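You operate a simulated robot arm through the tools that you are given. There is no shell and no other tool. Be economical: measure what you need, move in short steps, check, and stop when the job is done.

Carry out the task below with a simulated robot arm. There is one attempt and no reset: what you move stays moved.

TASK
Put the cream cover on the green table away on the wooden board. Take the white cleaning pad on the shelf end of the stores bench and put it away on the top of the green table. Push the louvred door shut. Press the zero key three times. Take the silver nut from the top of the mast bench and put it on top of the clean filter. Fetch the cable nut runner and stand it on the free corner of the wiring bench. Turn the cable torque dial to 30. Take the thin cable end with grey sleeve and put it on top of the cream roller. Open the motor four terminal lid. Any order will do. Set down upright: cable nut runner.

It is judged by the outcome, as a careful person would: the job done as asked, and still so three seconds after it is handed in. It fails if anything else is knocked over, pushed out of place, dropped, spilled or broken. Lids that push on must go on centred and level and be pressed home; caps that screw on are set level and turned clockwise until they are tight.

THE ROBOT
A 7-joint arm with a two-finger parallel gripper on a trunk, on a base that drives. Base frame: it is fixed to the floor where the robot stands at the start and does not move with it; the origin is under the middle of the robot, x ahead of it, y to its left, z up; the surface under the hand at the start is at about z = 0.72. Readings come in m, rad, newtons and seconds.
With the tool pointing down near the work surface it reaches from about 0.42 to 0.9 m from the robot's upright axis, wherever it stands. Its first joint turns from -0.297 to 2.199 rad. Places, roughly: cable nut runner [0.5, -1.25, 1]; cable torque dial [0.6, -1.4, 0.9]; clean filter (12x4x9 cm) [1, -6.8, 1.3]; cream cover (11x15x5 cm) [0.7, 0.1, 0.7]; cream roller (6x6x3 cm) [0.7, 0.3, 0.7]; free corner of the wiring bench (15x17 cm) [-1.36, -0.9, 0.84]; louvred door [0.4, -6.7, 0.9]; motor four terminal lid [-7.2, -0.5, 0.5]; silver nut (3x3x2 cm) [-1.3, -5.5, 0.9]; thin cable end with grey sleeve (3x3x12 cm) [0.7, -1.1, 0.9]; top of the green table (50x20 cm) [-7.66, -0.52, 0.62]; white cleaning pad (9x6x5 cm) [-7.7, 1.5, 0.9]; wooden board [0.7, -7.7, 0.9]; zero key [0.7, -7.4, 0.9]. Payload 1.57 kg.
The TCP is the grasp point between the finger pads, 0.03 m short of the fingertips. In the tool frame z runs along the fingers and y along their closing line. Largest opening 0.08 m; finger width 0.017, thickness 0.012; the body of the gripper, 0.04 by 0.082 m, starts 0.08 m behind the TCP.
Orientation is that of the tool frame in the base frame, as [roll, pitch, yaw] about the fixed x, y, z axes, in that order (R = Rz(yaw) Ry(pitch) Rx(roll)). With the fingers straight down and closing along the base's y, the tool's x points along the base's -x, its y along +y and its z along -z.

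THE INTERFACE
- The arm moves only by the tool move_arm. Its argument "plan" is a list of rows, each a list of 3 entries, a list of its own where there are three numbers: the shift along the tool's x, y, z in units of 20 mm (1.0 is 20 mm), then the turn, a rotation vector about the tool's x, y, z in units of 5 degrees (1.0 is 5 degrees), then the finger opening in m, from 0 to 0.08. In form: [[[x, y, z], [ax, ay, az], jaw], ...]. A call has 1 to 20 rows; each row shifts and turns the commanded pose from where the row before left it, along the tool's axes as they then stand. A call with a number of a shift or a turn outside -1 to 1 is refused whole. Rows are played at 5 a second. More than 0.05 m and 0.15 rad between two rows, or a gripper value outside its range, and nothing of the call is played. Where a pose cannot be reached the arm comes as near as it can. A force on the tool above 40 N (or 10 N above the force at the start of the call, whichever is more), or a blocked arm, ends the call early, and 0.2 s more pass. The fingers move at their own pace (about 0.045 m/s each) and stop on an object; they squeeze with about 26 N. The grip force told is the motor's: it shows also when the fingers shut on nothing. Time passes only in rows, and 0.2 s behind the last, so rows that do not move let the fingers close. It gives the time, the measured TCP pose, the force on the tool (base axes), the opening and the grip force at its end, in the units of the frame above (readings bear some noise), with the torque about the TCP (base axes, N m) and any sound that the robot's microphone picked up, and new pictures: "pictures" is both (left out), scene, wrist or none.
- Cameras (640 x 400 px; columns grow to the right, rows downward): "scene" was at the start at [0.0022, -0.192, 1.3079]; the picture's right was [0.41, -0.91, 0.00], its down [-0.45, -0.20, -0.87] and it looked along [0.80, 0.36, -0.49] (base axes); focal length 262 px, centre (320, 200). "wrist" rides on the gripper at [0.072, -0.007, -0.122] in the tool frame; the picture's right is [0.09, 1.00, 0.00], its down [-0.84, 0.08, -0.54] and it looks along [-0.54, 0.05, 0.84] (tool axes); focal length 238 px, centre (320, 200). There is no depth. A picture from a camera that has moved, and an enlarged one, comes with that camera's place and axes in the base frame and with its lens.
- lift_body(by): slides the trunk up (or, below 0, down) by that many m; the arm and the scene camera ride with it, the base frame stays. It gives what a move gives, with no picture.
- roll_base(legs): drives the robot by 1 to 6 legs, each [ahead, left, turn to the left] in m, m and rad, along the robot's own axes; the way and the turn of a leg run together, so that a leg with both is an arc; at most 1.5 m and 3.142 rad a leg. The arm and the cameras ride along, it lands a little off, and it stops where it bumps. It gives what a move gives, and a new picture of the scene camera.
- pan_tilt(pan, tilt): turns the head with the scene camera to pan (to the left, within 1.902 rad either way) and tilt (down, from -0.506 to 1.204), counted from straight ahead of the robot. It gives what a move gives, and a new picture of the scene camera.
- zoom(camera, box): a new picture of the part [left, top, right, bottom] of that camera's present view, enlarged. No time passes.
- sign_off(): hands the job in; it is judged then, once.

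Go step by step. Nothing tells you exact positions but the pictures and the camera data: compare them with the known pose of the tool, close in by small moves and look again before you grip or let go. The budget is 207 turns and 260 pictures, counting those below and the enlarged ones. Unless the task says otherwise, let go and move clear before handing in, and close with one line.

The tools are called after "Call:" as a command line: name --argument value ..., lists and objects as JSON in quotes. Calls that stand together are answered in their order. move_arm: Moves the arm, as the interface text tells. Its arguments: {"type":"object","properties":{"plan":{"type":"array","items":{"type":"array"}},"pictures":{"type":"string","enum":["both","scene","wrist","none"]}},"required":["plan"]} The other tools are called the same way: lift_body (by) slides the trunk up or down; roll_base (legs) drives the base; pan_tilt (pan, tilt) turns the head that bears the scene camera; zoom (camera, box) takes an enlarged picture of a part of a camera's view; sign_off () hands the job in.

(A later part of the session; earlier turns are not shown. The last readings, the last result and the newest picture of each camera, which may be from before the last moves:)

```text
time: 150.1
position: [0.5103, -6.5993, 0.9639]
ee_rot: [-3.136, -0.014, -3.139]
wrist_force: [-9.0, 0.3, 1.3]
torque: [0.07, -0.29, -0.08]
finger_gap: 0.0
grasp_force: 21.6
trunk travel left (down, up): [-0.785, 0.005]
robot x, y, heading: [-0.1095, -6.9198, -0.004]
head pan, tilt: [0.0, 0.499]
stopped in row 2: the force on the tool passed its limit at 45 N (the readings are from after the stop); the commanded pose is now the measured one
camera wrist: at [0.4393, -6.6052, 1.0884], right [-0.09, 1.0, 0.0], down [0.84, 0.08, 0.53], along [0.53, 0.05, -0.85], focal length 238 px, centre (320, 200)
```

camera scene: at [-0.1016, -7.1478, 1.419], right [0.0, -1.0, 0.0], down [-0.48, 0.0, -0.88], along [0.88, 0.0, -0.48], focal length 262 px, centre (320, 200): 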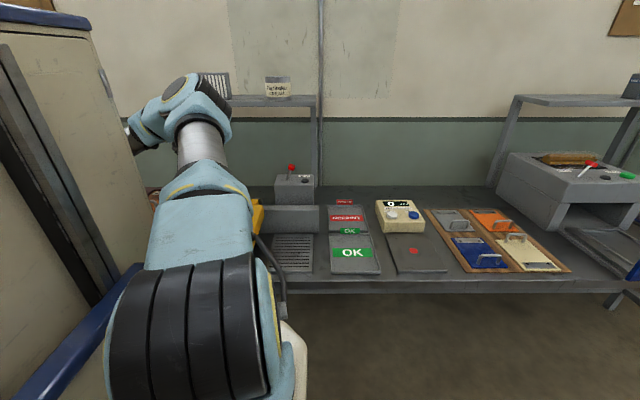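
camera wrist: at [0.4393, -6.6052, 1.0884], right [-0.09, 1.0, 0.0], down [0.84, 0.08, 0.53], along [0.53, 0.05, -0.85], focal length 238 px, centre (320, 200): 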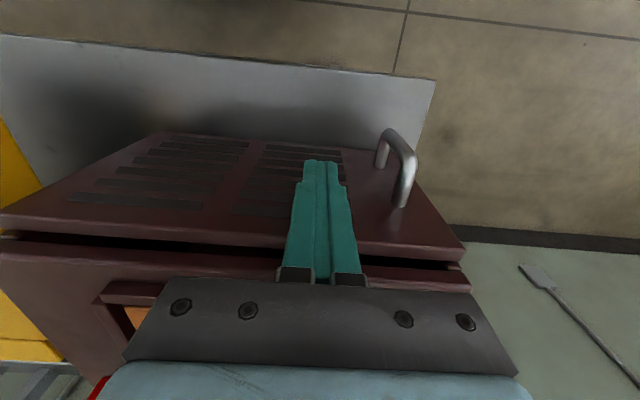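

The door meets a firm stop with an even seam, so it's shut. I'll retract, raise and go over to the mast bench behind me for the nut.

Call:
move_arm --plan '[[[1, 0, 0], [0, 0, 0], 0.0], [[1, 0, -1], [0, 0, 0], 0.0], [[1, 0, -1], [0, 0, 0], 0.0], [[1, -1, -1], [0, 0, 0], 0.0], [[0.5, -1, -1], [0, 0, 0], 0.0], [[0.5, -1, -1], [0, 0, 0], 0.0], [[0.5, -1, -1], [0, 0, 0], 0.0], [[0, -1, -1], [0, 0, 0], 0.0]]' --pictures "wrist"

Call:
roll_base --legs '[[-0.15, 0, 0], [0, 1.3, 0], [0, 0, 3.14]]'

```text
time: 151.9
position: [0.4027, -6.6986, 1.1064]
ee_rot: [-3.137, -0.012, 3.141]
wrist_force: [0.6, -0.2, -0.6]
torque: [-0.06, 0.0, -0.01]
finger_gap: 0.0001
grasp_force: 21.6
trunk travel left (down, up): [-0.785, 0.005]
robot x, y, heading: [-0.1088, -6.9161, -0.004]
head pan, tilt: [0.0, 0.499]
camera wrist: at [0.332, -6.7054, 1.2298], right [-0.09, 1.0, 0.0], down [0.84, 0.08, 0.53], along [0.53, 0.05, -0.85], focal length 238 px, centre (320, 200)
```

wrist: 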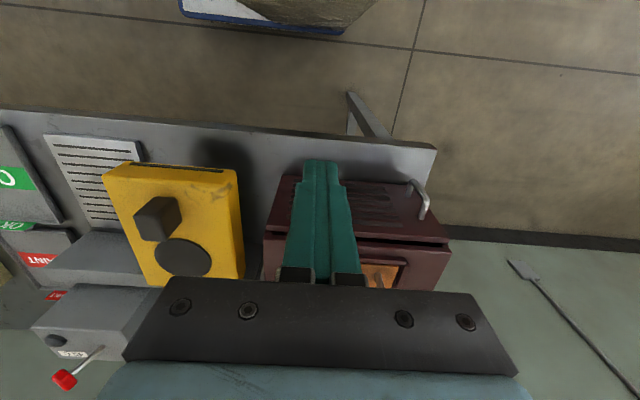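

```text
time: 166.8
position: [-0.7647, -5.8626, 1.1069]
ee_rot: [-3.136, -0.011, 0.024]
wrist_force: [0.4, 0.0, -0.7]
torque: [0.0, 0.0, 0.02]
finger_gap: 0.0
grasp_force: 21.4
trunk travel left (down, up): [-0.785, 0.005]
robot x, y, heading: [-0.2536, -5.6302, -3.128]
head pan, tilt: [0.0, 0.499]
camera scene: at [-0.2713, -5.3995, 1.419], right [-0.02, 1.0, 0.0], down [0.48, 0.01, -0.88], along [-0.88, -0.02, -0.48], focal length 262 px, centre (320, 200)
```

scene: 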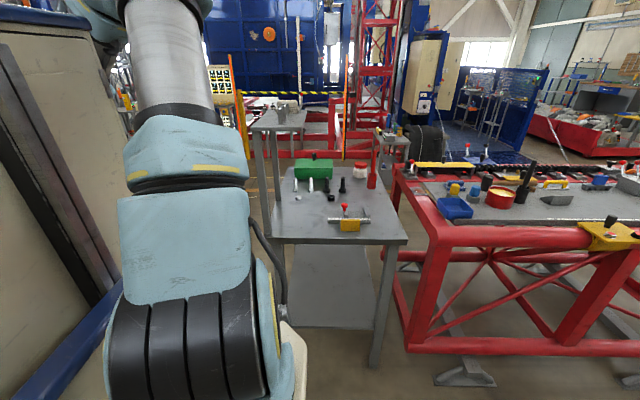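

The mast bench is the small grey one ahead. Zoom on it.

Call:
zoom --camera "scene" --box '[240, 140, 420, 260]'

Call:
zoom --camera "wrist" --box '[0, 0, 640, 400]'

```text
3.33 times, centred on (330, 200) of scene
camera zoom: at [-0.2713, -5.3995, 1.419], right [-0.02, 1.0, 0.0], down [0.48, 0.01, -0.88], along [-0.88, -0.02, -0.48], focal length 874 px, centre (287, 200)
```

zoom: 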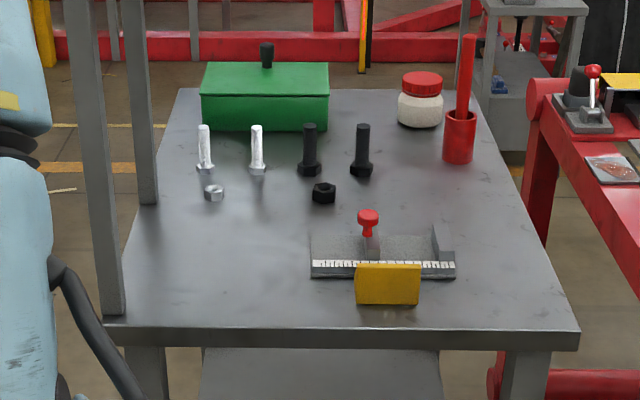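

```text
1.00 times, centred on (320, 200) of wrist (not enlarged: the box is as wide or as high as the picture)
camera zoom: at [-0.6946, -5.854, 1.2298], right [0.11, -0.99, 0.0], down [-0.84, -0.1, 0.53], along [-0.53, -0.06, -0.85], focal length 238 px, centre (320, 200)
```

zoom: 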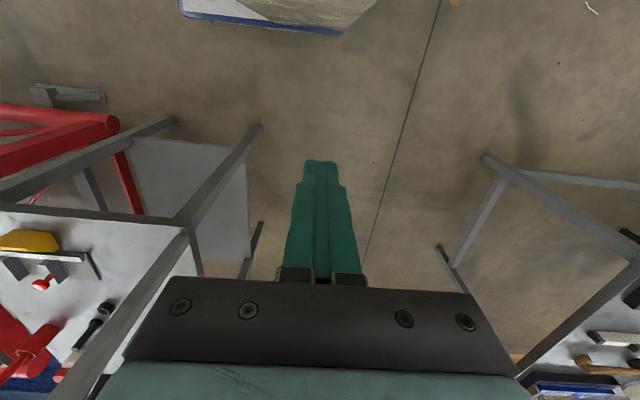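

The silver nut is at about (−1.276, −5.519), close to a shelf on posts. I need the shelf's extents.

Call:
zoom --camera "scene" --box '[220, 80, 340, 180]'

Call:
roll_base --legs '[[0, -0.5, 0]]'

```text
4.00 times, centred on (280, 130) of scene
camera zoom: at [-0.2713, -5.3995, 1.419], right [-0.02, 1.0, 0.0], down [0.48, 0.01, -0.88], along [-0.88, -0.02, -0.48], focal length 1048 px, centre (480, 480)
```

zoom: 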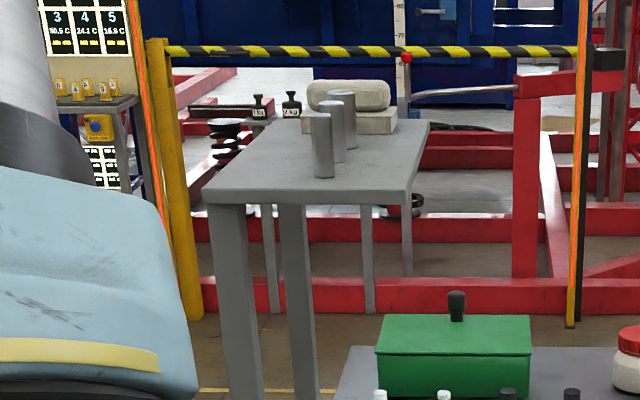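

```text
time: 169.7
position: [-0.7735, -5.3564, 1.105]
ee_rot: [-3.136, -0.012, 0.023]
wrist_force: [-0.2, 1.3, 0.4]
torque: [0.05, -0.02, -0.01]
finger_gap: 0.0
grasp_force: 21.1
trunk travel left (down, up): [-0.785, 0.005]
robot x, y, heading: [-0.2647, -5.1224, -3.125]
head pan, tilt: [0.0, 0.499]
camera scene: at [-0.2813, -4.8944, 1.419], right [-0.02, 1.0, 0.0], down [0.48, 0.01, -0.88], along [-0.88, -0.02, -0.48], focal length 262 px, centre (320, 200)
```

scene: 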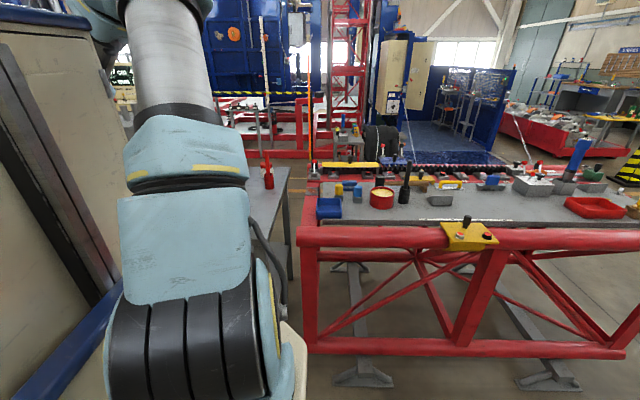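

The nut lies under the small shelf (shelf z≈1.24, y −5.61…−5.47), so I need a forward-tilted tool, about 35° below horizontal, coming in from the front. Tilting the tool while reaching forward, clear of the shelf.

Call:
move_arm --plan '[[[-0.75, 0, 0], [0, -1, 0], 0.06], [[-0.747, 0, 0.065], [0, -1, 0], 0.06], [[-0.739, 0, 0.13], [0, -1, 0], 0.06], [[-0.724, 0, 0.194], [0, -1, 0], 0.06], [[-0.705, 0, 0.257], [0, -1, 0], 0.06], [[-0.68, 0, 0.317], [0, -1, 0], 0.06], [[-0.65, 0, 0.375], [0, -1, 0], 0.06], [[-0.614, 0, 0.43], [0, -1, 0], 0.06], [[-0.575, 0, 0.482], [0, -1, 0], 0.06], [[-0.53, 0, 0.53], [0, -1, 0], 0.06], [[-0.482, 0, 0.575], [0, -1, 0], 0.06]]' --pictures "both"

```text
time: 172.1
position: [-0.9379, -5.3605, 1.1029]
ee_rot: [-3.134, 0.949, 0.031]
wrist_force: [0.3, 0.1, -0.3]
torque: [0.02, 0.0, 0.03]
finger_gap: 0.0603
grasp_force: 0.0
trunk travel left (down, up): [-0.785, 0.005]
robot x, y, heading: [-0.2625, -5.1239, -3.121]
head pan, tilt: [0.0, 0.499]
camera scene: at [-0.2811, -4.8943, 1.419], right [-0.02, 1.0, 0.0], down [0.48, 0.01, -0.88], along [-0.88, -0.02, -0.48], focal length 262 px, centre (320, 200)
camera wrist: at [-0.7966, -5.3512, 1.1171], right [0.08, -0.99, -0.08], down [-0.05, -0.08, 1.0], along [-1.0, -0.07, -0.05], focal length 238 px, centre (320, 200)
```

scene: 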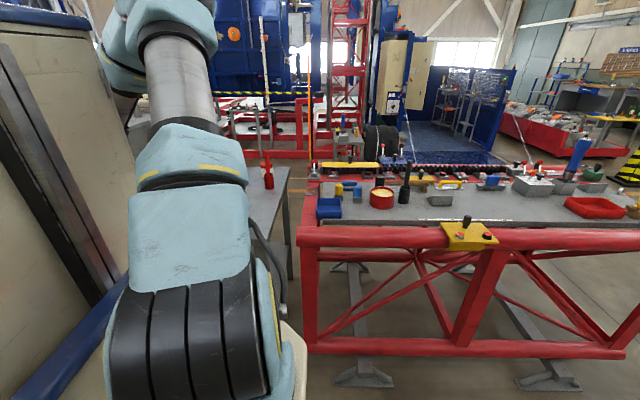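
wrist: 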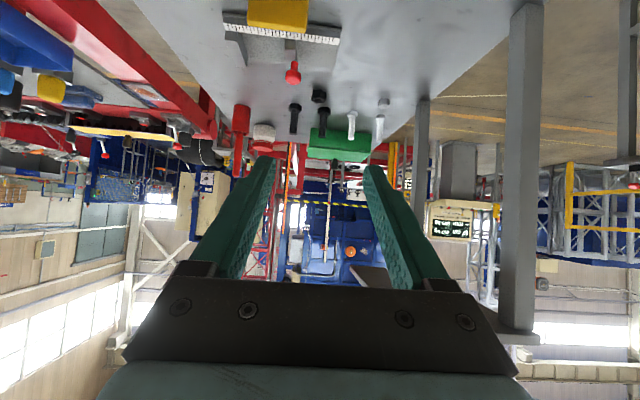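

The nut shows just in front of the silver bolts. Slide left to line up, lower the trunk, and move in under the shelf.

Call:
roll_base --legs '[[0, 0.14, 0]]'

Call:
lift_body --by -0.17

Call:
zoom --camera "wrist" --box '[0, 0, 640, 400]'

```text
time: 173.4
position: [-0.9351, -5.4985, 1.1044]
ee_rot: [-3.132, 0.948, 0.031]
wrist_force: [-0.9, -0.7, -0.5]
torque: [-0.02, 0.0, 0.05]
finger_gap: 0.0599
grasp_force: 0.1
trunk travel left (down, up): [-0.785, 0.005]
robot x, y, heading: [-0.2594, -5.2666, -3.122]
head pan, tilt: [0.0, 0.499]
camera scene: at [-0.2782, -5.0333, 1.419], right [-0.02, 1.0, 0.0], down [0.48, 0.01, -0.88], along [-0.88, -0.02, -0.48], focal length 262 px, centre (320, 200)
```

scene: 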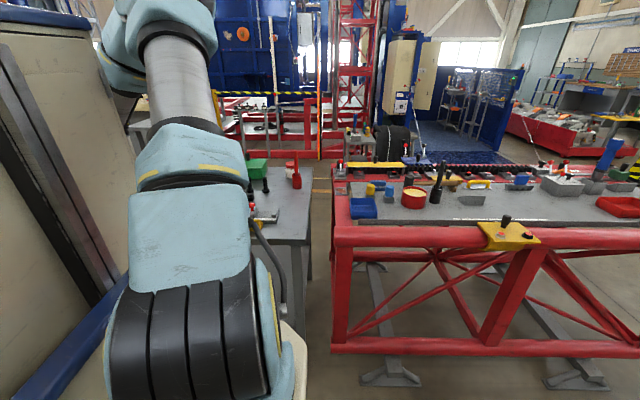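

```text
time: 175.4
position: [-0.934, -5.4976, 0.933]
ee_rot: [-3.134, 0.949, 0.029]
wrist_force: [-0.3, -0.4, 0.1]
torque: [-0.01, -0.02, 0.03]
finger_gap: 0.0602
grasp_force: 0.1
trunk travel left (down, up): [-0.615, 0.175]
robot x, y, heading: [-0.2641, -5.262, -3.129]
head pan, tilt: [0.0, 0.499]
```

```text
1.00 times, centred on (320, 200) of wrist (not enlarged: the box is as wide or as high as the picture)
camera zoom: at [-0.7946, -5.4889, 0.9473], right [0.08, -0.99, -0.08], down [-0.05, -0.08, 1.0], along [-1.0, -0.07, -0.05], focal length 238 px, centre (320, 200)
```

zoom: 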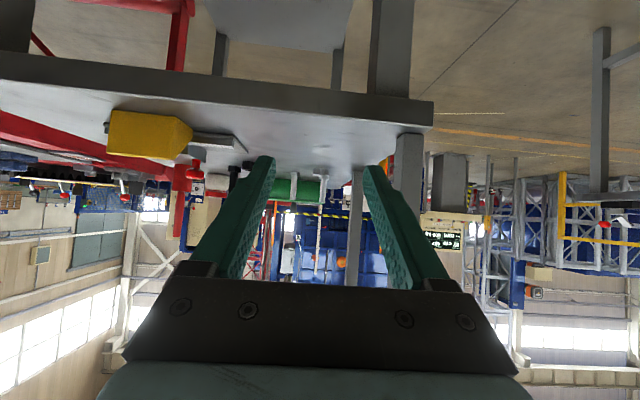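

Call:
zoom --camera "wrist" --box '[260, 120, 420, 220]'

```text
4.00 times, centred on (340, 170) of wrist
camera zoom: at [-0.7946, -5.4889, 0.9473], right [0.08, -0.99, -0.08], down [-0.05, -0.08, 1.0], along [-1.0, -0.07, -0.05], focal length 953 px, centre (240, 320)
```

zoom: 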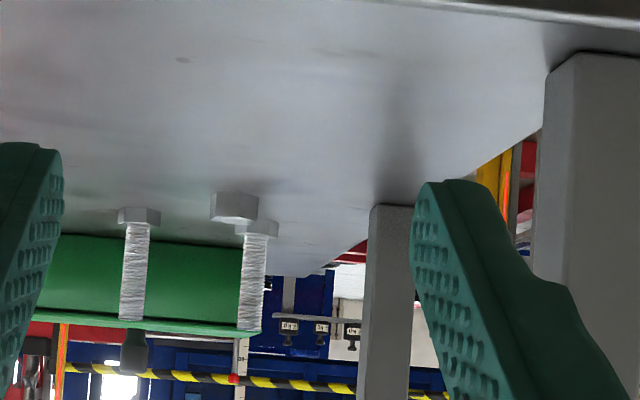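

The wrist camera would ride too low, and the posts are close. Better: approach from the right front at about 55° below horizontal with the tool yawed ~35°. I'll raise, re‑orient and reposition the base.

Call:
lift_body --by 0.17

Call:
move_arm --plan '[[[0, 0, 0], [0, 1, 0], 0.06], [[0, 0, 0], [0, 1, 0], 0.06], [[0, 0, 0], [0, 1, 0], 0.06], [[0, 0, 0], [0, 1, 0], 0.06], [[0, 0, 0], [-0.565, 0, -0.825], 0.06], [[0, 0, 0], [-0.565, 0, -0.825], 0.06], [[0, 0, 0], [-0.565, 0, -0.825], 0.06], [[0, 0, 0], [-0.565, 0, -0.825], 0.06], [[0, 0, 0], [-0.565, 0, -0.825], 0.06], [[0, 0, 0], [-0.565, 0, -0.825], 0.06], [[0, 0, 0], [-0.565, 0, -0.825], 0.06]]' --pictures "none"

Call:
roll_base --legs '[[0, -0.16, 0], [0.33, 0, 0]]'

Call:
zoom --camera "wrist" --box '[0, 0, 640, 400]'

```text
time: 177.3
position: [-0.9351, -5.4975, 1.1037]
ee_rot: [-3.132, 0.948, 0.03]
wrist_force: [0.0, 0.3, 0.3]
torque: [-0.04, 0.01, 0.01]
finger_gap: 0.0601
grasp_force: 0.1
trunk travel left (down, up): [-0.785, 0.005]
robot x, y, heading: [-0.2645, -5.2658, -3.124]
head pan, tilt: [0.0, 0.499]
```

```text
time: 179.7
position: [-0.9353, -5.4983, 1.1032]
ee_rot: [-3.137, 0.597, 0.633]
wrist_force: [0.9, 0.7, -0.3]
torque: [0.02, 0.0, -0.01]
finger_gap: 0.0602
grasp_force: 0.1
trunk travel left (down, up): [-0.785, 0.005]
robot x, y, heading: [-0.2611, -5.2623, -3.119]
head pan, tilt: [0.0, 0.499]
```

```text
time: 183.0
position: [-1.2593, -5.338, 1.1032]
ee_rot: [-3.139, 0.596, 0.627]
wrist_force: [0.7, 0.1, 0.2]
torque: [0.0, -0.03, 0.04]
finger_gap: 0.06
grasp_force: 0.0
trunk travel left (down, up): [-0.785, 0.005]
robot x, y, heading: [-0.5829, -5.1108, -3.13]
head pan, tilt: [0.0, 0.499]
stopped in leg 2: the robot was blocked; the commanded pose is now the measured one
camera scene: at [-0.5989, -4.8773, 1.419], right [-0.01, 1.0, 0.0], down [0.48, 0.01, -0.88], along [-0.88, -0.01, -0.48], focal length 262 px, centre (320, 200)
```

scene: 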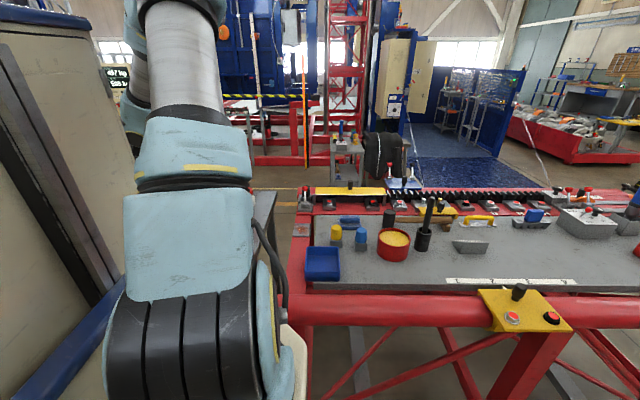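

```text
1.00 times, centred on (320, 200) of wrist (not enlarged: the box is as wide or as high as the picture)
camera zoom: at [-1.1594, -5.2581, 1.1643], right [0.64, -0.76, -0.05], down [-0.27, -0.29, 0.92], along [-0.72, -0.58, -0.39], focal length 238 px, centre (320, 200)
```

zoom: 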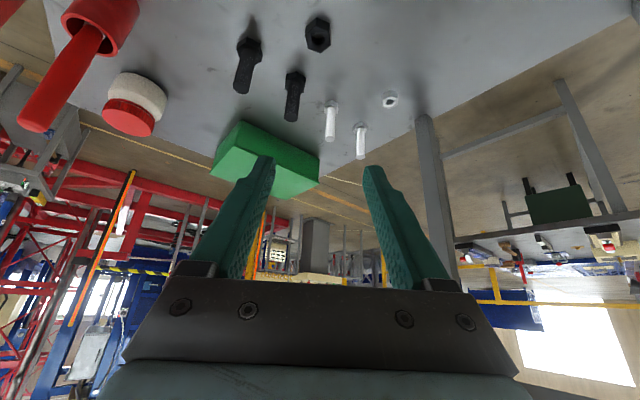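

The base stopped against something (half-depth ≈0.4 m), but I'm near enough. The nut is at about (−1.305, −5.513, 0.865). Moving along to just short of it.

Call:
move_arm --plan '[[[0.084, 0.638, 0.935], [0, 0, 0], 0.055], [[0.084, 0.638, 0.935], [0, 0, 0], 0.055], [[0.084, 0.638, 0.935], [0, 0, 0], 0.055], [[0.084, 0.638, 0.935], [0, 0, 0], 0.055], [[0.084, 0.638, 0.935], [0, 0, 0], 0.055], [[0.084, 0.638, 0.935], [0, 0, 0], 0.055], [[0.084, 0.638, 0.935], [0, 0, 0], 0.055], [[0.084, 0.638, 0.935], [0, 0, 0], 0.055], [[0.084, 0.638, 0.935], [0, 0, 0], 0.055]]' --pictures "wrist"

```text
time: 185.0
position: [-1.2574, -5.4772, 0.9551]
ee_rot: [-3.137, 0.595, 0.625]
wrist_force: [0.7, -0.5, 0.9]
torque: [0.0, 0.01, 0.02]
finger_gap: 0.0551
grasp_force: 0.0
trunk travel left (down, up): [-0.785, 0.005]
robot x, y, heading: [-0.5826, -5.1052, -3.128]
head pan, tilt: [0.0, 0.499]
camera wrist: at [-1.1581, -5.3982, 1.016], right [0.64, -0.76, -0.05], down [-0.27, -0.29, 0.92], along [-0.72, -0.58, -0.39], focal length 238 px, centre (320, 200)
```

wrist: 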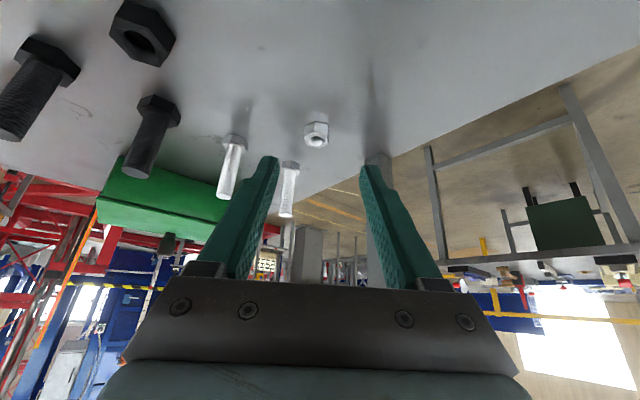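

Aligned on the nut. Advancing along the tool axis.

Call:
move_arm --plan '[[[0, 0, 1], [0, 0, 0], 0.055], [[0, 0, 1], [0, 0, 0], 0.055], [[0, 0, 1], [0, 0, 0], 0.055]]' --pictures "none"

Call:
zoom --camera "wrist" --box '[240, 100, 400, 220]'

```text
time: 185.8
position: [-1.2852, -5.498, 0.9045]
ee_rot: [-3.138, 0.595, 0.627]
wrist_force: [-0.5, -0.1, 0.9]
torque: [0.0, 0.03, 0.0]
finger_gap: 0.0548
grasp_force: 0.1
trunk travel left (down, up): [-0.785, 0.005]
robot x, y, heading: [-0.5849, -5.1061, -3.13]
head pan, tilt: [0.0, 0.499]
```

```text
3.33 times, centred on (320, 160) of wrist
camera zoom: at [-1.1861, -5.4187, 0.9667], right [0.64, -0.76, -0.05], down [-0.27, -0.29, 0.92], along [-0.72, -0.58, -0.39], focal length 794 px, centre (320, 333)
```

zoom: 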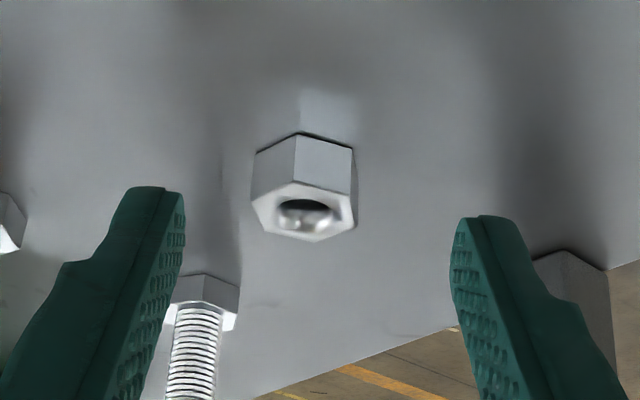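

Call:
move_arm --plan '[[[-0.1, -0.1, 0.5], [0, 0, 0], 0.055], [[0, 0, 0.6], [0, 0, 0], 0.055], [[0, 0, 0], [0, 0, 0], 0.0], [[0, 0, 0], [0, 0, 0], 0.0], [[0, 0, 0], [0, 0, 0], 0.0], [[0, 0, 0], [0, 0, 0], 0.0]]' --pictures "none"

Call:
zoom --camera "wrist" --box '[240, 100, 400, 220]'

```text
time: 187.2
position: [-1.2989, -5.505, 0.8877]
ee_rot: [-3.138, 0.594, 0.626]
wrist_force: [0.6, 0.9, 3.9]
torque: [-0.02, 0.05, -0.02]
finger_gap: 0.0
grasp_force: 18.4
trunk travel left (down, up): [-0.785, 0.005]
robot x, y, heading: [-0.5844, -5.1053, -3.131]
head pan, tilt: [0.0, 0.499]
```

```text
3.33 times, centred on (320, 160) of wrist
camera zoom: at [-1.1989, -5.4256, 0.9494], right [0.64, -0.76, -0.05], down [-0.27, -0.29, 0.92], along [-0.72, -0.58, -0.39], focal length 794 px, centre (320, 333)
```

zoom: 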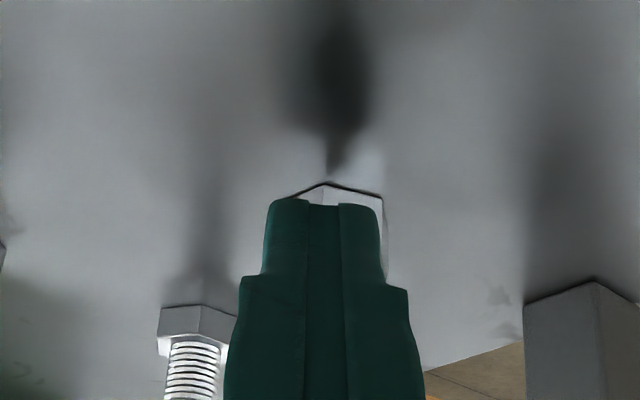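

The fingers closed above the nut: it and the bench sit lower than I took them. Open, back off and re-measure.

Call:
move_arm --plan '[[[0, 0, -0.5], [0, 0, 0], 0.0], [[0, 0, -1], [0, 0, 0], 0.055], [[0, 0, 0], [0, 0, 0], 0.055], [[0, 0, 0], [0, 0, 0], 0.055]]' --pictures "none"

Call:
zoom --camera "wrist" --box '[240, 100, 400, 220]'

```text
time: 188.2
position: [-1.2856, -5.4962, 0.9121]
ee_rot: [-3.137, 0.596, 0.626]
wrist_force: [0.5, 0.2, 0.2]
torque: [0.01, 0.02, 0.02]
finger_gap: 0.0552
grasp_force: 0.0
trunk travel left (down, up): [-0.785, 0.005]
robot x, y, heading: [-0.5828, -5.1071, -3.13]
head pan, tilt: [0.0, 0.499]
```

```text
3.33 times, centred on (320, 160) of wrist
camera zoom: at [-1.1852, -5.4166, 0.974], right [0.64, -0.76, -0.05], down [-0.27, -0.29, 0.92], along [-0.72, -0.58, -0.39], focal length 794 px, centre (320, 333)
```

zoom: 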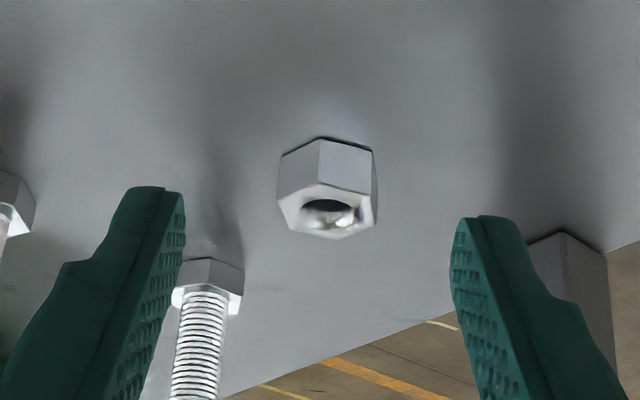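

Re-estimated: nut centre about (−1.336, −5.538, 0.847). Step closer and re-check.

Call:
move_arm --plan '[[[-0.4, 0.1, 0.8], [0, 0, 0], 0.055], [[-0.4, 0.1, 0.8], [0, 0, 0], 0.055], [[0, 0, 0], [0, 0, 0], 0.055]]' --pictures "none"

Call:
zoom --camera "wrist" --box '[240, 100, 400, 220]'

```text
time: 189.0
position: [-1.3093, -5.5171, 0.8939]
ee_rot: [-3.138, 0.595, 0.626]
wrist_force: [0.4, -0.3, -0.4]
torque: [-0.01, 0.0, 0.0]
finger_gap: 0.055
grasp_force: 0.1
trunk travel left (down, up): [-0.785, 0.005]
robot x, y, heading: [-0.5879, -5.1074, -3.124]
head pan, tilt: [0.0, 0.499]
```

```text
3.33 times, centred on (320, 160) of wrist
camera zoom: at [-1.2091, -5.4377, 0.956], right [0.64, -0.76, -0.05], down [-0.27, -0.29, 0.92], along [-0.72, -0.58, -0.39], focal length 794 px, centre (320, 333)
```

zoom: 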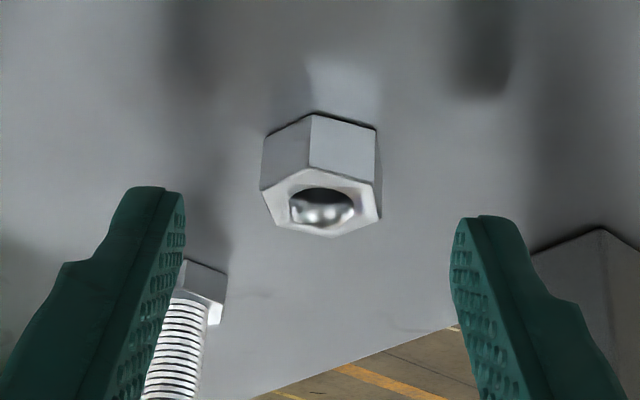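

Re-triangulated: the nut had been squeezed forward and is now at about (−1.321, −5.525, 0.860). Go 11 mm lower and grip.

Call:
move_arm --plan '[[[0.12, 0, 0.3], [0, 0, 0], 0.055], [[0.1, 0, 0.3], [0, 0, 0], 0.055], [[0, 0, 0], [0, 0, 0], 0.055]]' --pictures "none"

Call:
zoom --camera "wrist" --box '[240, 100, 400, 220]'

```text
time: 189.8
position: [-1.3109, -5.5171, 0.8827]
ee_rot: [-3.139, 0.598, 0.627]
wrist_force: [0.1, 0.5, 0.2]
torque: [-0.04, -0.02, -0.03]
finger_gap: 0.0549
grasp_force: 0.1
trunk travel left (down, up): [-0.785, 0.005]
robot x, y, heading: [-0.5886, -5.1077, -3.124]
head pan, tilt: [0.0, 0.499]
```

```text
3.33 times, centred on (320, 160) of wrist
camera zoom: at [-1.2114, -5.4386, 0.9438], right [0.64, -0.76, -0.05], down [-0.27, -0.29, 0.92], along [-0.72, -0.58, -0.39], focal length 794 px, centre (320, 333)
```

zoom: 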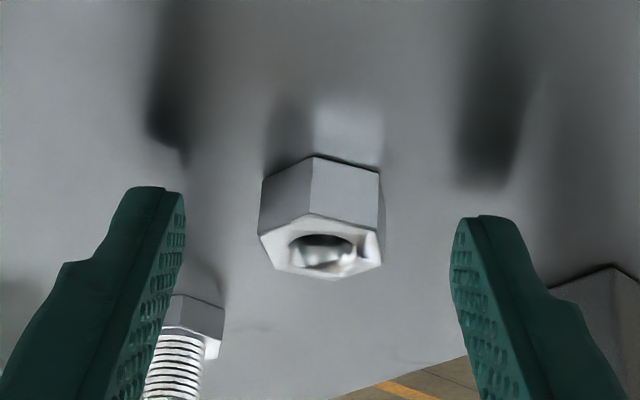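

The nut now sits between the fingertips. Slightly deeper and close.

Call:
move_arm --plan '[[[0, 0, 0.12], [0, 0, 0], 0.055], [[0, 0, 0], [0, 0, 0], 0.03], [[0, 0, 0], [0, 0, 0], 0.0], [[0, 0, 0], [0, 0, 0], 0.0], [[0, 0, 0], [0, 0, 0], 0.0], [[0, 0, 0], [0, 0, 0], 0.0]]' --pictures "none"

Call:
zoom --camera "wrist" --box '[240, 100, 400, 220]'

```text
time: 191.2
position: [-1.3114, -5.5186, 0.8805]
ee_rot: [-3.138, 0.596, 0.627]
wrist_force: [0.8, -1.1, -0.7]
torque: [0.03, -0.01, 0.01]
finger_gap: 0.0248
grasp_force: 25.9
trunk travel left (down, up): [-0.785, 0.005]
robot x, y, heading: [-0.5858, -5.1074, -3.132]
head pan, tilt: [0.0, 0.499]
```

```text
3.33 times, centred on (320, 160) of wrist
camera zoom: at [-1.2122, -5.4394, 0.942], right [0.64, -0.76, -0.05], down [-0.27, -0.29, 0.92], along [-0.72, -0.58, -0.39], focal length 794 px, centre (320, 333)
```

zoom: 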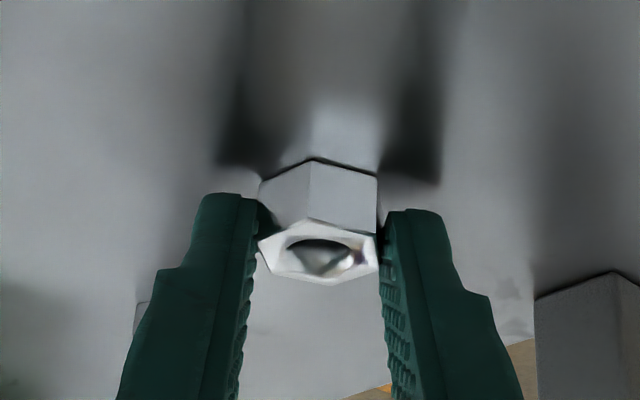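

Gripped (25 mm). Withdraw along the tool axis.

Call:
move_arm --plan '[[[-0.28, 0, -0.41], [0, 0, 0], 0.0], [[0, 0, -0.6], [0, 0, 0], 0.0], [[0, 0, -1], [0, 0, 0], 0.0], [[0, 0, -1], [0, 0, 0], 0.0], [[0, 0, -1], [0, 0, 0], 0.0], [[0, 0, -1], [0, 0, 0], 0.0], [[0, 0, -1], [0, 0, 0], 0.0], [[0, 0, -1], [0, 0, 0], 0.0], [[0, 0, -1], [0, 0, 0], 0.0]]' --pictures "wrist"

```text
time: 193.2
position: [-1.2413, -5.4687, 1.0139]
ee_rot: [-3.138, 0.595, 0.627]
wrist_force: [-0.6, -0.6, -0.3]
torque: [0.01, -0.01, 0.0]
finger_gap: 0.0248
grasp_force: 26.2
trunk travel left (down, up): [-0.785, 0.005]
robot x, y, heading: [-0.5843, -5.1116, -3.134]
head pan, tilt: [0.0, 0.499]
camera wrist: at [-1.1418, -5.3895, 1.0764], right [0.64, -0.76, -0.05], down [-0.27, -0.29, 0.92], along [-0.72, -0.58, -0.39], focal length 238 px, centre (320, 200)
```

wrist: 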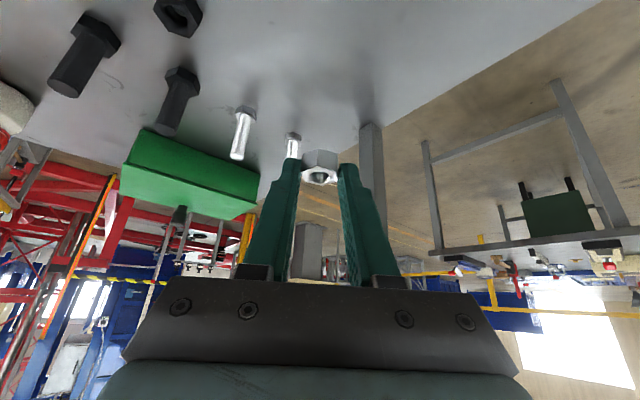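

Nut held. Backing out, turning to face along the wall toward the filter shelf's end.

Call:
roll_base --legs '[[-0.33, 0, 0], [0, 0, 1.565]]'

Call:
pan_tilt --pan 0.75 --tilt 0.3

```text
time: 199.2
position: [0.1143, -5.7599, 1.0146]
ee_rot: [-3.137, 0.595, 2.2]
wrist_force: [0.0, 0.6, -0.4]
torque: [0.01, -0.01, 0.0]
finger_gap: 0.0229
grasp_force: 26.1
trunk travel left (down, up): [-0.785, 0.005]
robot x, y, heading: [-0.2484, -5.1056, -1.554]
head pan, tilt: [0.0, 0.499]
camera scene: at [-0.4779, -5.1177, 1.419], right [-1.0, -0.01, 0.0], down [-0.01, 0.48, -0.88], along [0.01, -0.88, -0.48], focal length 262 px, centre (320, 200)
```

scene: 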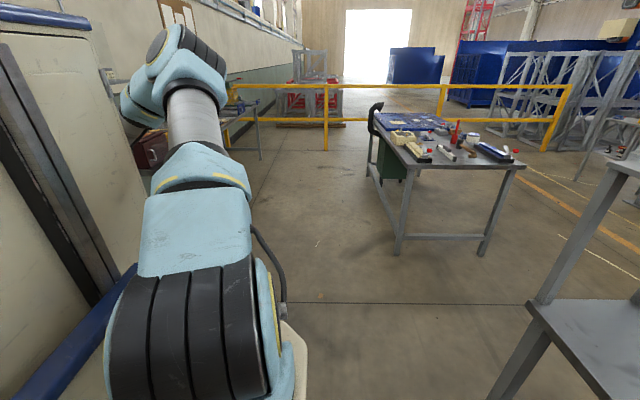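

```text
time: 200.3
position: [0.1147, -5.7607, 1.0142]
ee_rot: [-3.138, 0.595, 2.2]
wrist_force: [-0.3, -0.4, -0.8]
torque: [-0.05, 0.02, 0.02]
finger_gap: 0.0227
grasp_force: 26.0
trunk travel left (down, up): [-0.785, 0.005]
robot x, y, heading: [-0.2466, -5.1037, -1.557]
head pan, tilt: [0.75, 0.3]
camera scene: at [-0.4146, -5.0941, 1.4374], right [-0.72, -0.69, 0.0], down [-0.2, 0.21, -0.96], along [0.66, -0.69, -0.3], focal length 262 px, centre (320, 200)
```

scene: 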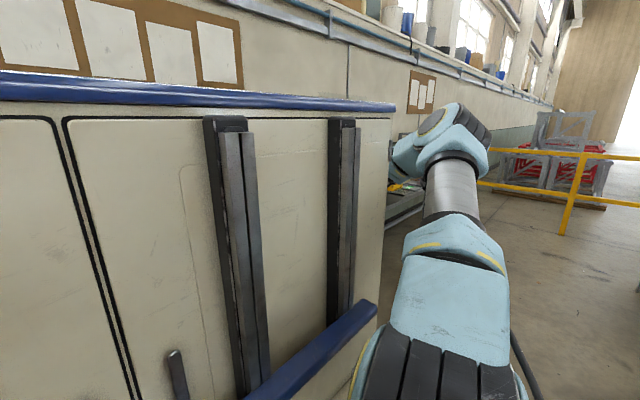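

I can't see the shelf past my own body, but from the earlier view the filter's top centre is about (1.0, −6.8, 1.37), long side along y. I'll raise the arm high first.

Call:
move_arm --plan '[[[-0.561, 0, -0.828], [0, 0, 0], 0.0], [[-0.561, 0, -0.828], [0, 0, 0], 0.0], [[-0.561, 0, -0.828], [0, 0, 0], 0.0], [[-0.561, 0, -0.828], [0, 0, 0], 0.0], [[-0.561, 0, -0.828], [0, 0, 0], 0.0], [[-0.561, 0, -0.828], [0, 0, 0], 0.0], [[-0.561, 0, -0.828], [0, 0, 0], 0.0], [[-0.561, 0, -0.828], [0, 0, 0], 0.0], [[-0.561, 0, -0.828], [0, 0, 0], 0.0], [[-0.561, 0, -0.828], [0, 0, 0], 0.0], [[-0.561, 0, -0.828], [0, 0, 0], 0.0], [[-0.561, 0, -0.828], [0, 0, 0], 0.0], [[-0.561, 0, -0.828], [0, 0, 0], 0.0], [[-0.561, 0, -0.828], [0, 0, 0], 0.0], [[-0.561, 0, -0.828], [0, 0, 0], 0.0], [[-0.561, 0, -0.828], [0, 0, 0], 0.0], [[-0.561, 0, -0.828], [0, 0, 0], 0.0], [[-0.561, 0, -0.828], [0, 0, 0], 0.0], [[-0.561, 0, -0.828], [0, 0, 0], 0.0], [[-0.561, 0, -0.828], [0, 0, 0], 0.0]]' --pictures "wrist"

```text
time: 204.5
position: [0.1148, -5.7596, 1.4159]
ee_rot: [-3.138, 0.594, 2.198]
wrist_force: [0.2, -0.4, -1.1]
torque: [-0.01, 0.0, 0.01]
finger_gap: 0.0231
grasp_force: 26.6
trunk travel left (down, up): [-0.785, 0.005]
robot x, y, heading: [-0.2471, -5.1048, -1.554]
head pan, tilt: [0.75, 0.3]
camera wrist: at [0.0345, -5.6593, 1.4778], right [0.76, 0.65, -0.06], down [0.29, -0.27, 0.92], along [0.58, -0.72, -0.39], focal length 238 px, centre (320, 200)
```

wrist: 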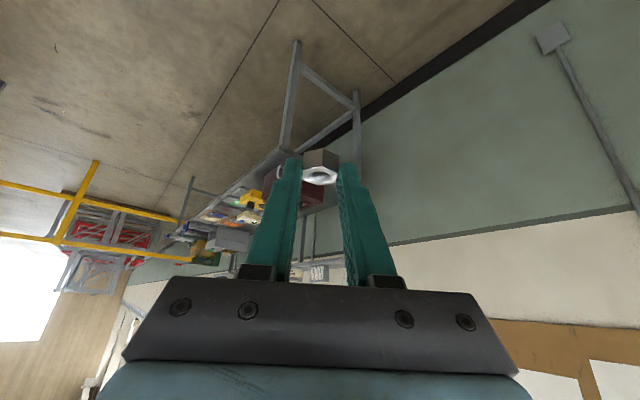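

High enough, and the floor beside the bench end is clear. Drive in: left then ahead, stopping short of the bench end.

Call:
roll_base --legs '[[0, 0.88, 0], [0.75, 0, 0]]'

Call:
zoom --camera "wrist" --box '[0, 0, 640, 400]'

```text
time: 212.8
position: [1.0369, -6.4798, 1.4157]
ee_rot: [-3.139, 0.595, 2.223]
wrist_force: [0.5, 0.2, -0.6]
torque: [0.0, 0.02, 0.01]
finger_gap: 0.0228
grasp_force: 25.9
trunk travel left (down, up): [-0.785, 0.005]
robot x, y, heading: [0.6635, -5.8368, -1.536]
head pan, tilt: [0.75, 0.3]
camera scene: at [0.4911, -5.8282, 1.4374], right [-0.71, -0.71, 0.0], down [-0.21, 0.21, -0.96], along [0.68, -0.67, -0.3], focal length 262 px, centre (320, 200)
```

scene: 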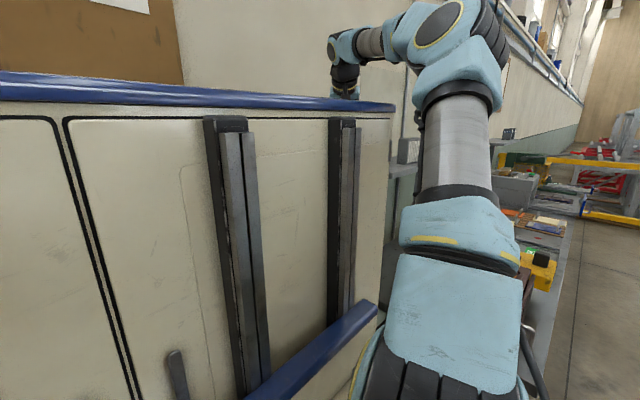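

```text
1.00 times, centred on (320, 200) of wrist (not enlarged: the box is as wide or as high as the picture)
camera zoom: at [0.9539, -6.3823, 1.4775], right [0.75, 0.66, -0.05], down [0.3, -0.26, 0.92], along [0.59, -0.7, -0.39], focal length 238 px, centre (320, 200)
```

zoom: 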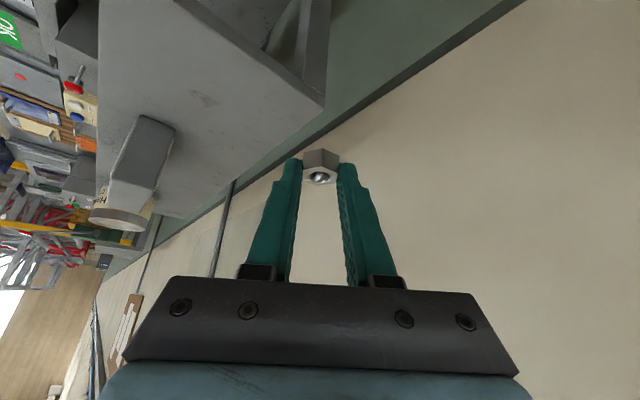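

Call:
zoom --camera "wrist" --box '[60, 90, 220, 250]'

```text
2.50 times, centred on (140, 170) of wrist
camera zoom: at [0.9539, -6.3823, 1.4775], right [0.75, 0.66, -0.05], down [0.3, -0.26, 0.92], along [0.59, -0.7, -0.39], focal length 596 px, centre (770, 275)
```

zoom: 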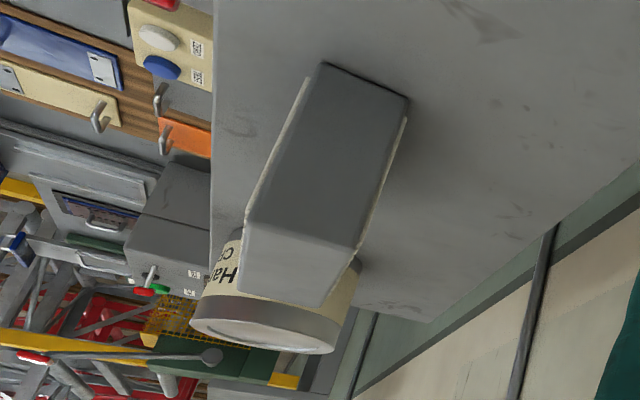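

Filter top measured: centre about (0.948, −6.765), top z≈1.366. Drive ahead a bit and right, then extend.

Call:
roll_base --legs '[[0.13, -0.09, 0]]'

Call:
zoom --camera "wrist" --box '[160, 60, 400, 220]'

```text
time: 214.2
position: [0.9476, -6.6096, 1.416]
ee_rot: [-3.137, 0.596, 2.223]
wrist_force: [0.1, 0.6, -0.7]
torque: [0.0, 0.02, -0.02]
finger_gap: 0.0229
grasp_force: 25.4
trunk travel left (down, up): [-0.785, 0.005]
robot x, y, heading: [0.5704, -5.9629, -1.536]
head pan, tilt: [0.75, 0.3]
camera scene: at [0.4043, -5.9575, 1.4374], right [-0.71, -0.71, 0.0], down [-0.21, 0.21, -0.96], along [0.68, -0.68, -0.3], focal length 262 px, centre (320, 200)
```

scene: 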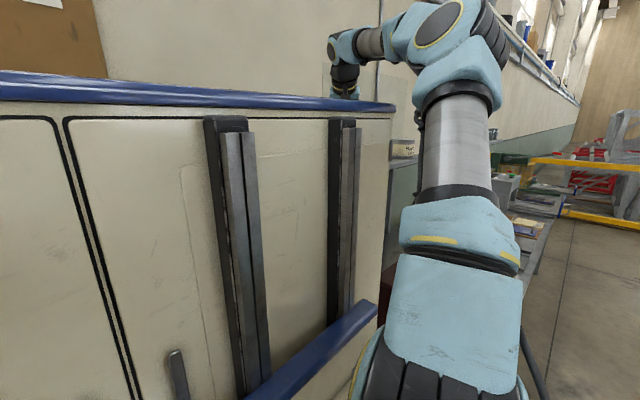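

```text
2.50 times, centred on (280, 140) of wrist
camera zoom: at [0.8658, -6.5127, 1.4775], right [0.75, 0.66, -0.05], down [0.3, -0.26, 0.92], along [0.59, -0.7, -0.39], focal length 596 px, centre (420, 350)
```

zoom: 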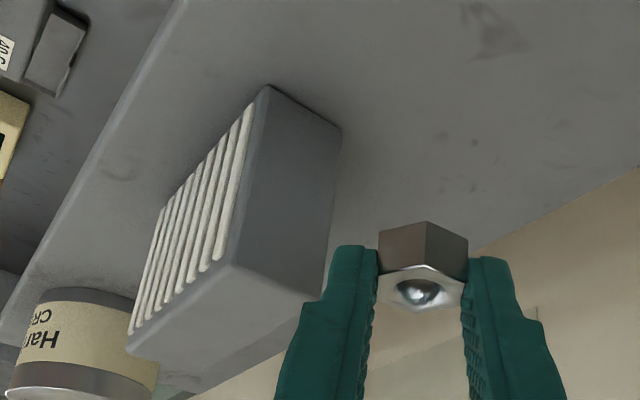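

Filter centre confirmed at about (0.951, −6.766). Move the nut over it, slightly higher.

Call:
move_arm --plan '[[[-0.56, 0, -0.5], [0, 0, 0], 0.0], [[-0.81, -0.92, 0.65], [0, 0, 0], 0.0], [[-0.81, -0.92, 0.65], [0, 0, 0], 0.0], [[-0.91, -0.92, 0.65], [0, 0, 0], 0.0], [[-0.91, -0.92, 0.65], [0, 0, 0], 0.0], [[-0.91, -0.92, 0.6], [0, 0, 0], 0.0]]' --pictures "none"

Call:
zoom --camera "wrist" --box '[200, 80, 440, 240]'

```text
time: 215.6
position: [0.9352, -6.6759, 1.4295]
ee_rot: [-3.139, 0.595, 2.222]
wrist_force: [0.7, -0.7, -0.3]
torque: [0.02, -0.03, 0.01]
finger_gap: 0.0231
grasp_force: 26.3
out of reach, approached as far as the arm can: row 3, 4, 5, 6
trunk travel left (down, up): [-0.785, 0.005]
robot x, y, heading: [0.5713, -5.9627, -1.534]
head pan, tilt: [0.75, 0.3]
```

```text
2.50 times, centred on (320, 160) of wrist
camera zoom: at [0.8532, -6.5782, 1.4918], right [0.75, 0.66, -0.05], down [0.3, -0.26, 0.92], along [0.59, -0.7, -0.39], focal length 596 px, centre (320, 300)
```

zoom: 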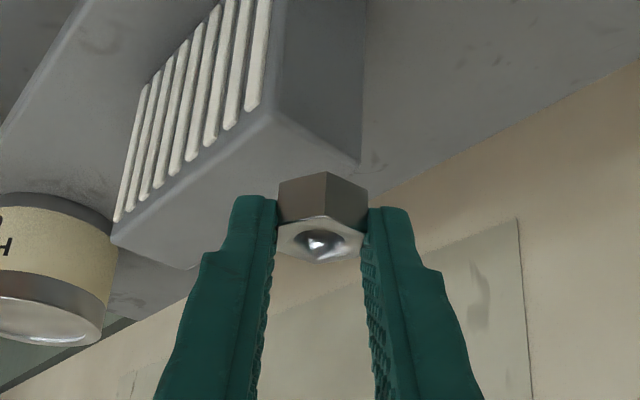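

Out of arm reach at this height. I'll pull the arm in sideways and bring the base further left, so the filter is more straight ahead.

Call:
move_arm --plan '[[[0.54, -0.85, -0.365], [0, 0, 0], 0.0], [[0.54, -0.85, -0.365], [0, 0, 0], 0.0], [[0.54, -0.85, -0.365], [0, 0, 0], 0.0], [[0.54, -0.85, -0.365], [0, 0, 0], 0.0], [[0.54, -0.85, -0.365], [0, 0, 0], 0.0], [[0.54, -0.85, -0.365], [0, 0, 0], 0.0], [[0.54, -0.85, -0.365], [0, 0, 0], 0.0]]' --pictures "none"

Call:
roll_base --legs '[[0.03, 0.2, 0]]'

```text
time: 217.2
position: [0.7848, -6.6762, 1.4281]
ee_rot: [-3.137, 0.594, 2.222]
wrist_force: [0.1, -0.2, -0.4]
torque: [0.03, 0.0, 0.01]
finger_gap: 0.0229
grasp_force: 25.6
trunk travel left (down, up): [-0.785, 0.005]
robot x, y, heading: [0.5732, -5.9631, -1.534]
head pan, tilt: [0.75, 0.3]
```

```text
time: 218.8
position: [0.9829, -6.6998, 1.4282]
ee_rot: [-3.136, 0.593, 2.221]
wrist_force: [-0.5, 0.2, -0.6]
torque: [0.0, -0.02, 0.02]
finger_gap: 0.0229
grasp_force: 25.9
trunk travel left (down, up): [-0.785, 0.005]
robot x, y, heading: [0.7714, -5.9842, -1.538]
head pan, tilt: [0.75, 0.3]
camera scene: at [0.6006, -5.9804, 1.4374], right [-0.71, -0.71, 0.0], down [-0.21, 0.21, -0.96], along [0.68, -0.67, -0.3], focal length 262 px, centre (320, 200)
```

scene: 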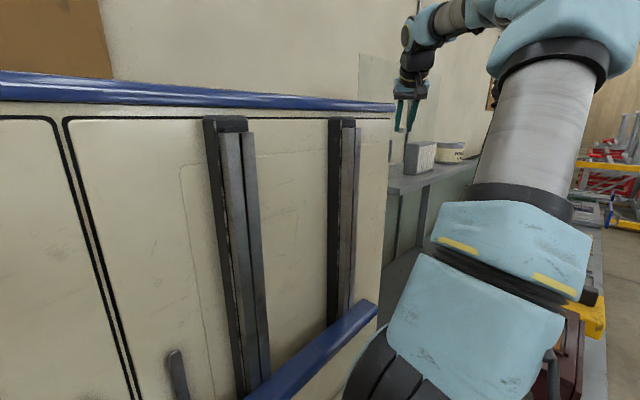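

Now the scene camera sees gripper and filter. Move over the filter.

Call:
move_arm --plan '[[[-0.17, -0.82, 0.23], [0, 0, 0], 0.0], [[-0.17, -0.82, 0.23], [0, 0, 0], 0.0], [[-0.17, -0.82, 0.23], [0, 0, 0], 0.0], [[-0.17, -0.82, 0.23], [0, 0, 0], 0.0]]' --pictures "none"

Call:
zoom --camera "wrist" --box '[200, 80, 440, 240]'

Call:
zoom --camera "scene" --box '[370, 60, 490, 200]'

```text
time: 219.8
position: [0.9447, -6.7552, 1.4204]
ee_rot: [-3.137, 0.593, 2.222]
wrist_force: [0.0, -0.4, 0.3]
torque: [0.0, -0.01, -0.01]
finger_gap: 0.023
grasp_force: 26.0
trunk travel left (down, up): [-0.785, 0.005]
robot x, y, heading: [0.7681, -5.9884, -1.534]
head pan, tilt: [0.75, 0.3]
```

```text
2.50 times, centred on (320, 160) of wrist
camera zoom: at [0.8618, -6.6572, 1.483], right [0.75, 0.66, -0.05], down [0.3, -0.26, 0.92], along [0.59, -0.7, -0.39], focal length 596 px, centre (320, 300)
```

zoom: 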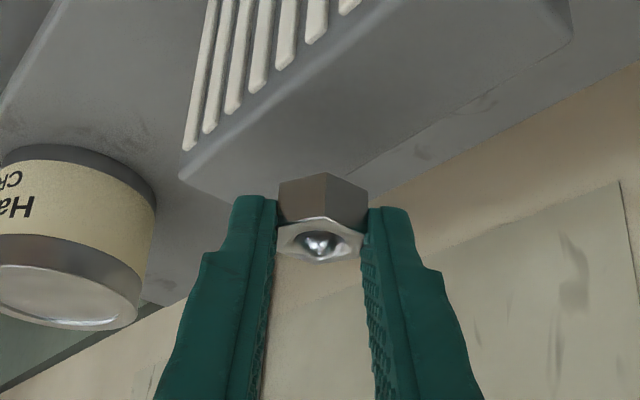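

```text
2.86 times, centred on (430, 130) of scene
camera zoom: at [0.6008, -5.9803, 1.4374], right [-0.71, -0.71, 0.0], down [-0.21, 0.21, -0.96], along [0.68, -0.67, -0.3], focal length 749 px, centre (6, 400)
```

zoom: 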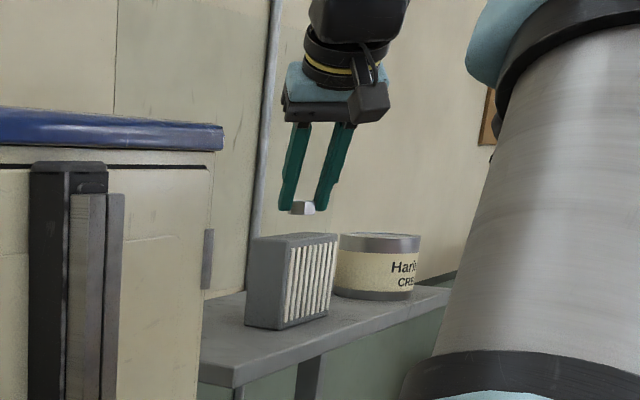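

Nut is centred above the filter. Lower straight down in small steps.

Call:
move_arm --plan '[[[0.224, 0, 0.331], [0, 0, 0], 0.0], [[0.224, 0, 0.331], [0, 0, 0], 0.0], [[0.084, 0, 0.124], [0, 0, 0], 0.0]]' --pictures "none"

Call:
zoom --camera "scene" --box '[390, 100, 470, 200]'

```text
time: 220.6
position: [0.9438, -6.7551, 1.4019]
ee_rot: [-3.138, 0.594, 2.223]
wrist_force: [0.1, 0.3, 0.1]
torque: [0.03, -0.01, -0.03]
finger_gap: 0.0229
grasp_force: 25.9
trunk travel left (down, up): [-0.785, 0.005]
robot x, y, heading: [0.7687, -5.9879, -1.535]
head pan, tilt: [0.75, 0.3]
```

```text
4.00 times, centred on (430, 150) of scene
camera zoom: at [0.6007, -5.9804, 1.4374], right [-0.71, -0.71, 0.0], down [-0.21, 0.21, -0.96], along [0.68, -0.67, -0.3], focal length 1048 px, centre (-120, 400)
```

zoom: 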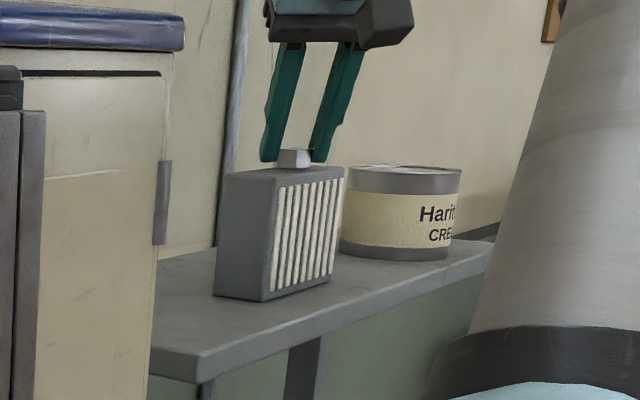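

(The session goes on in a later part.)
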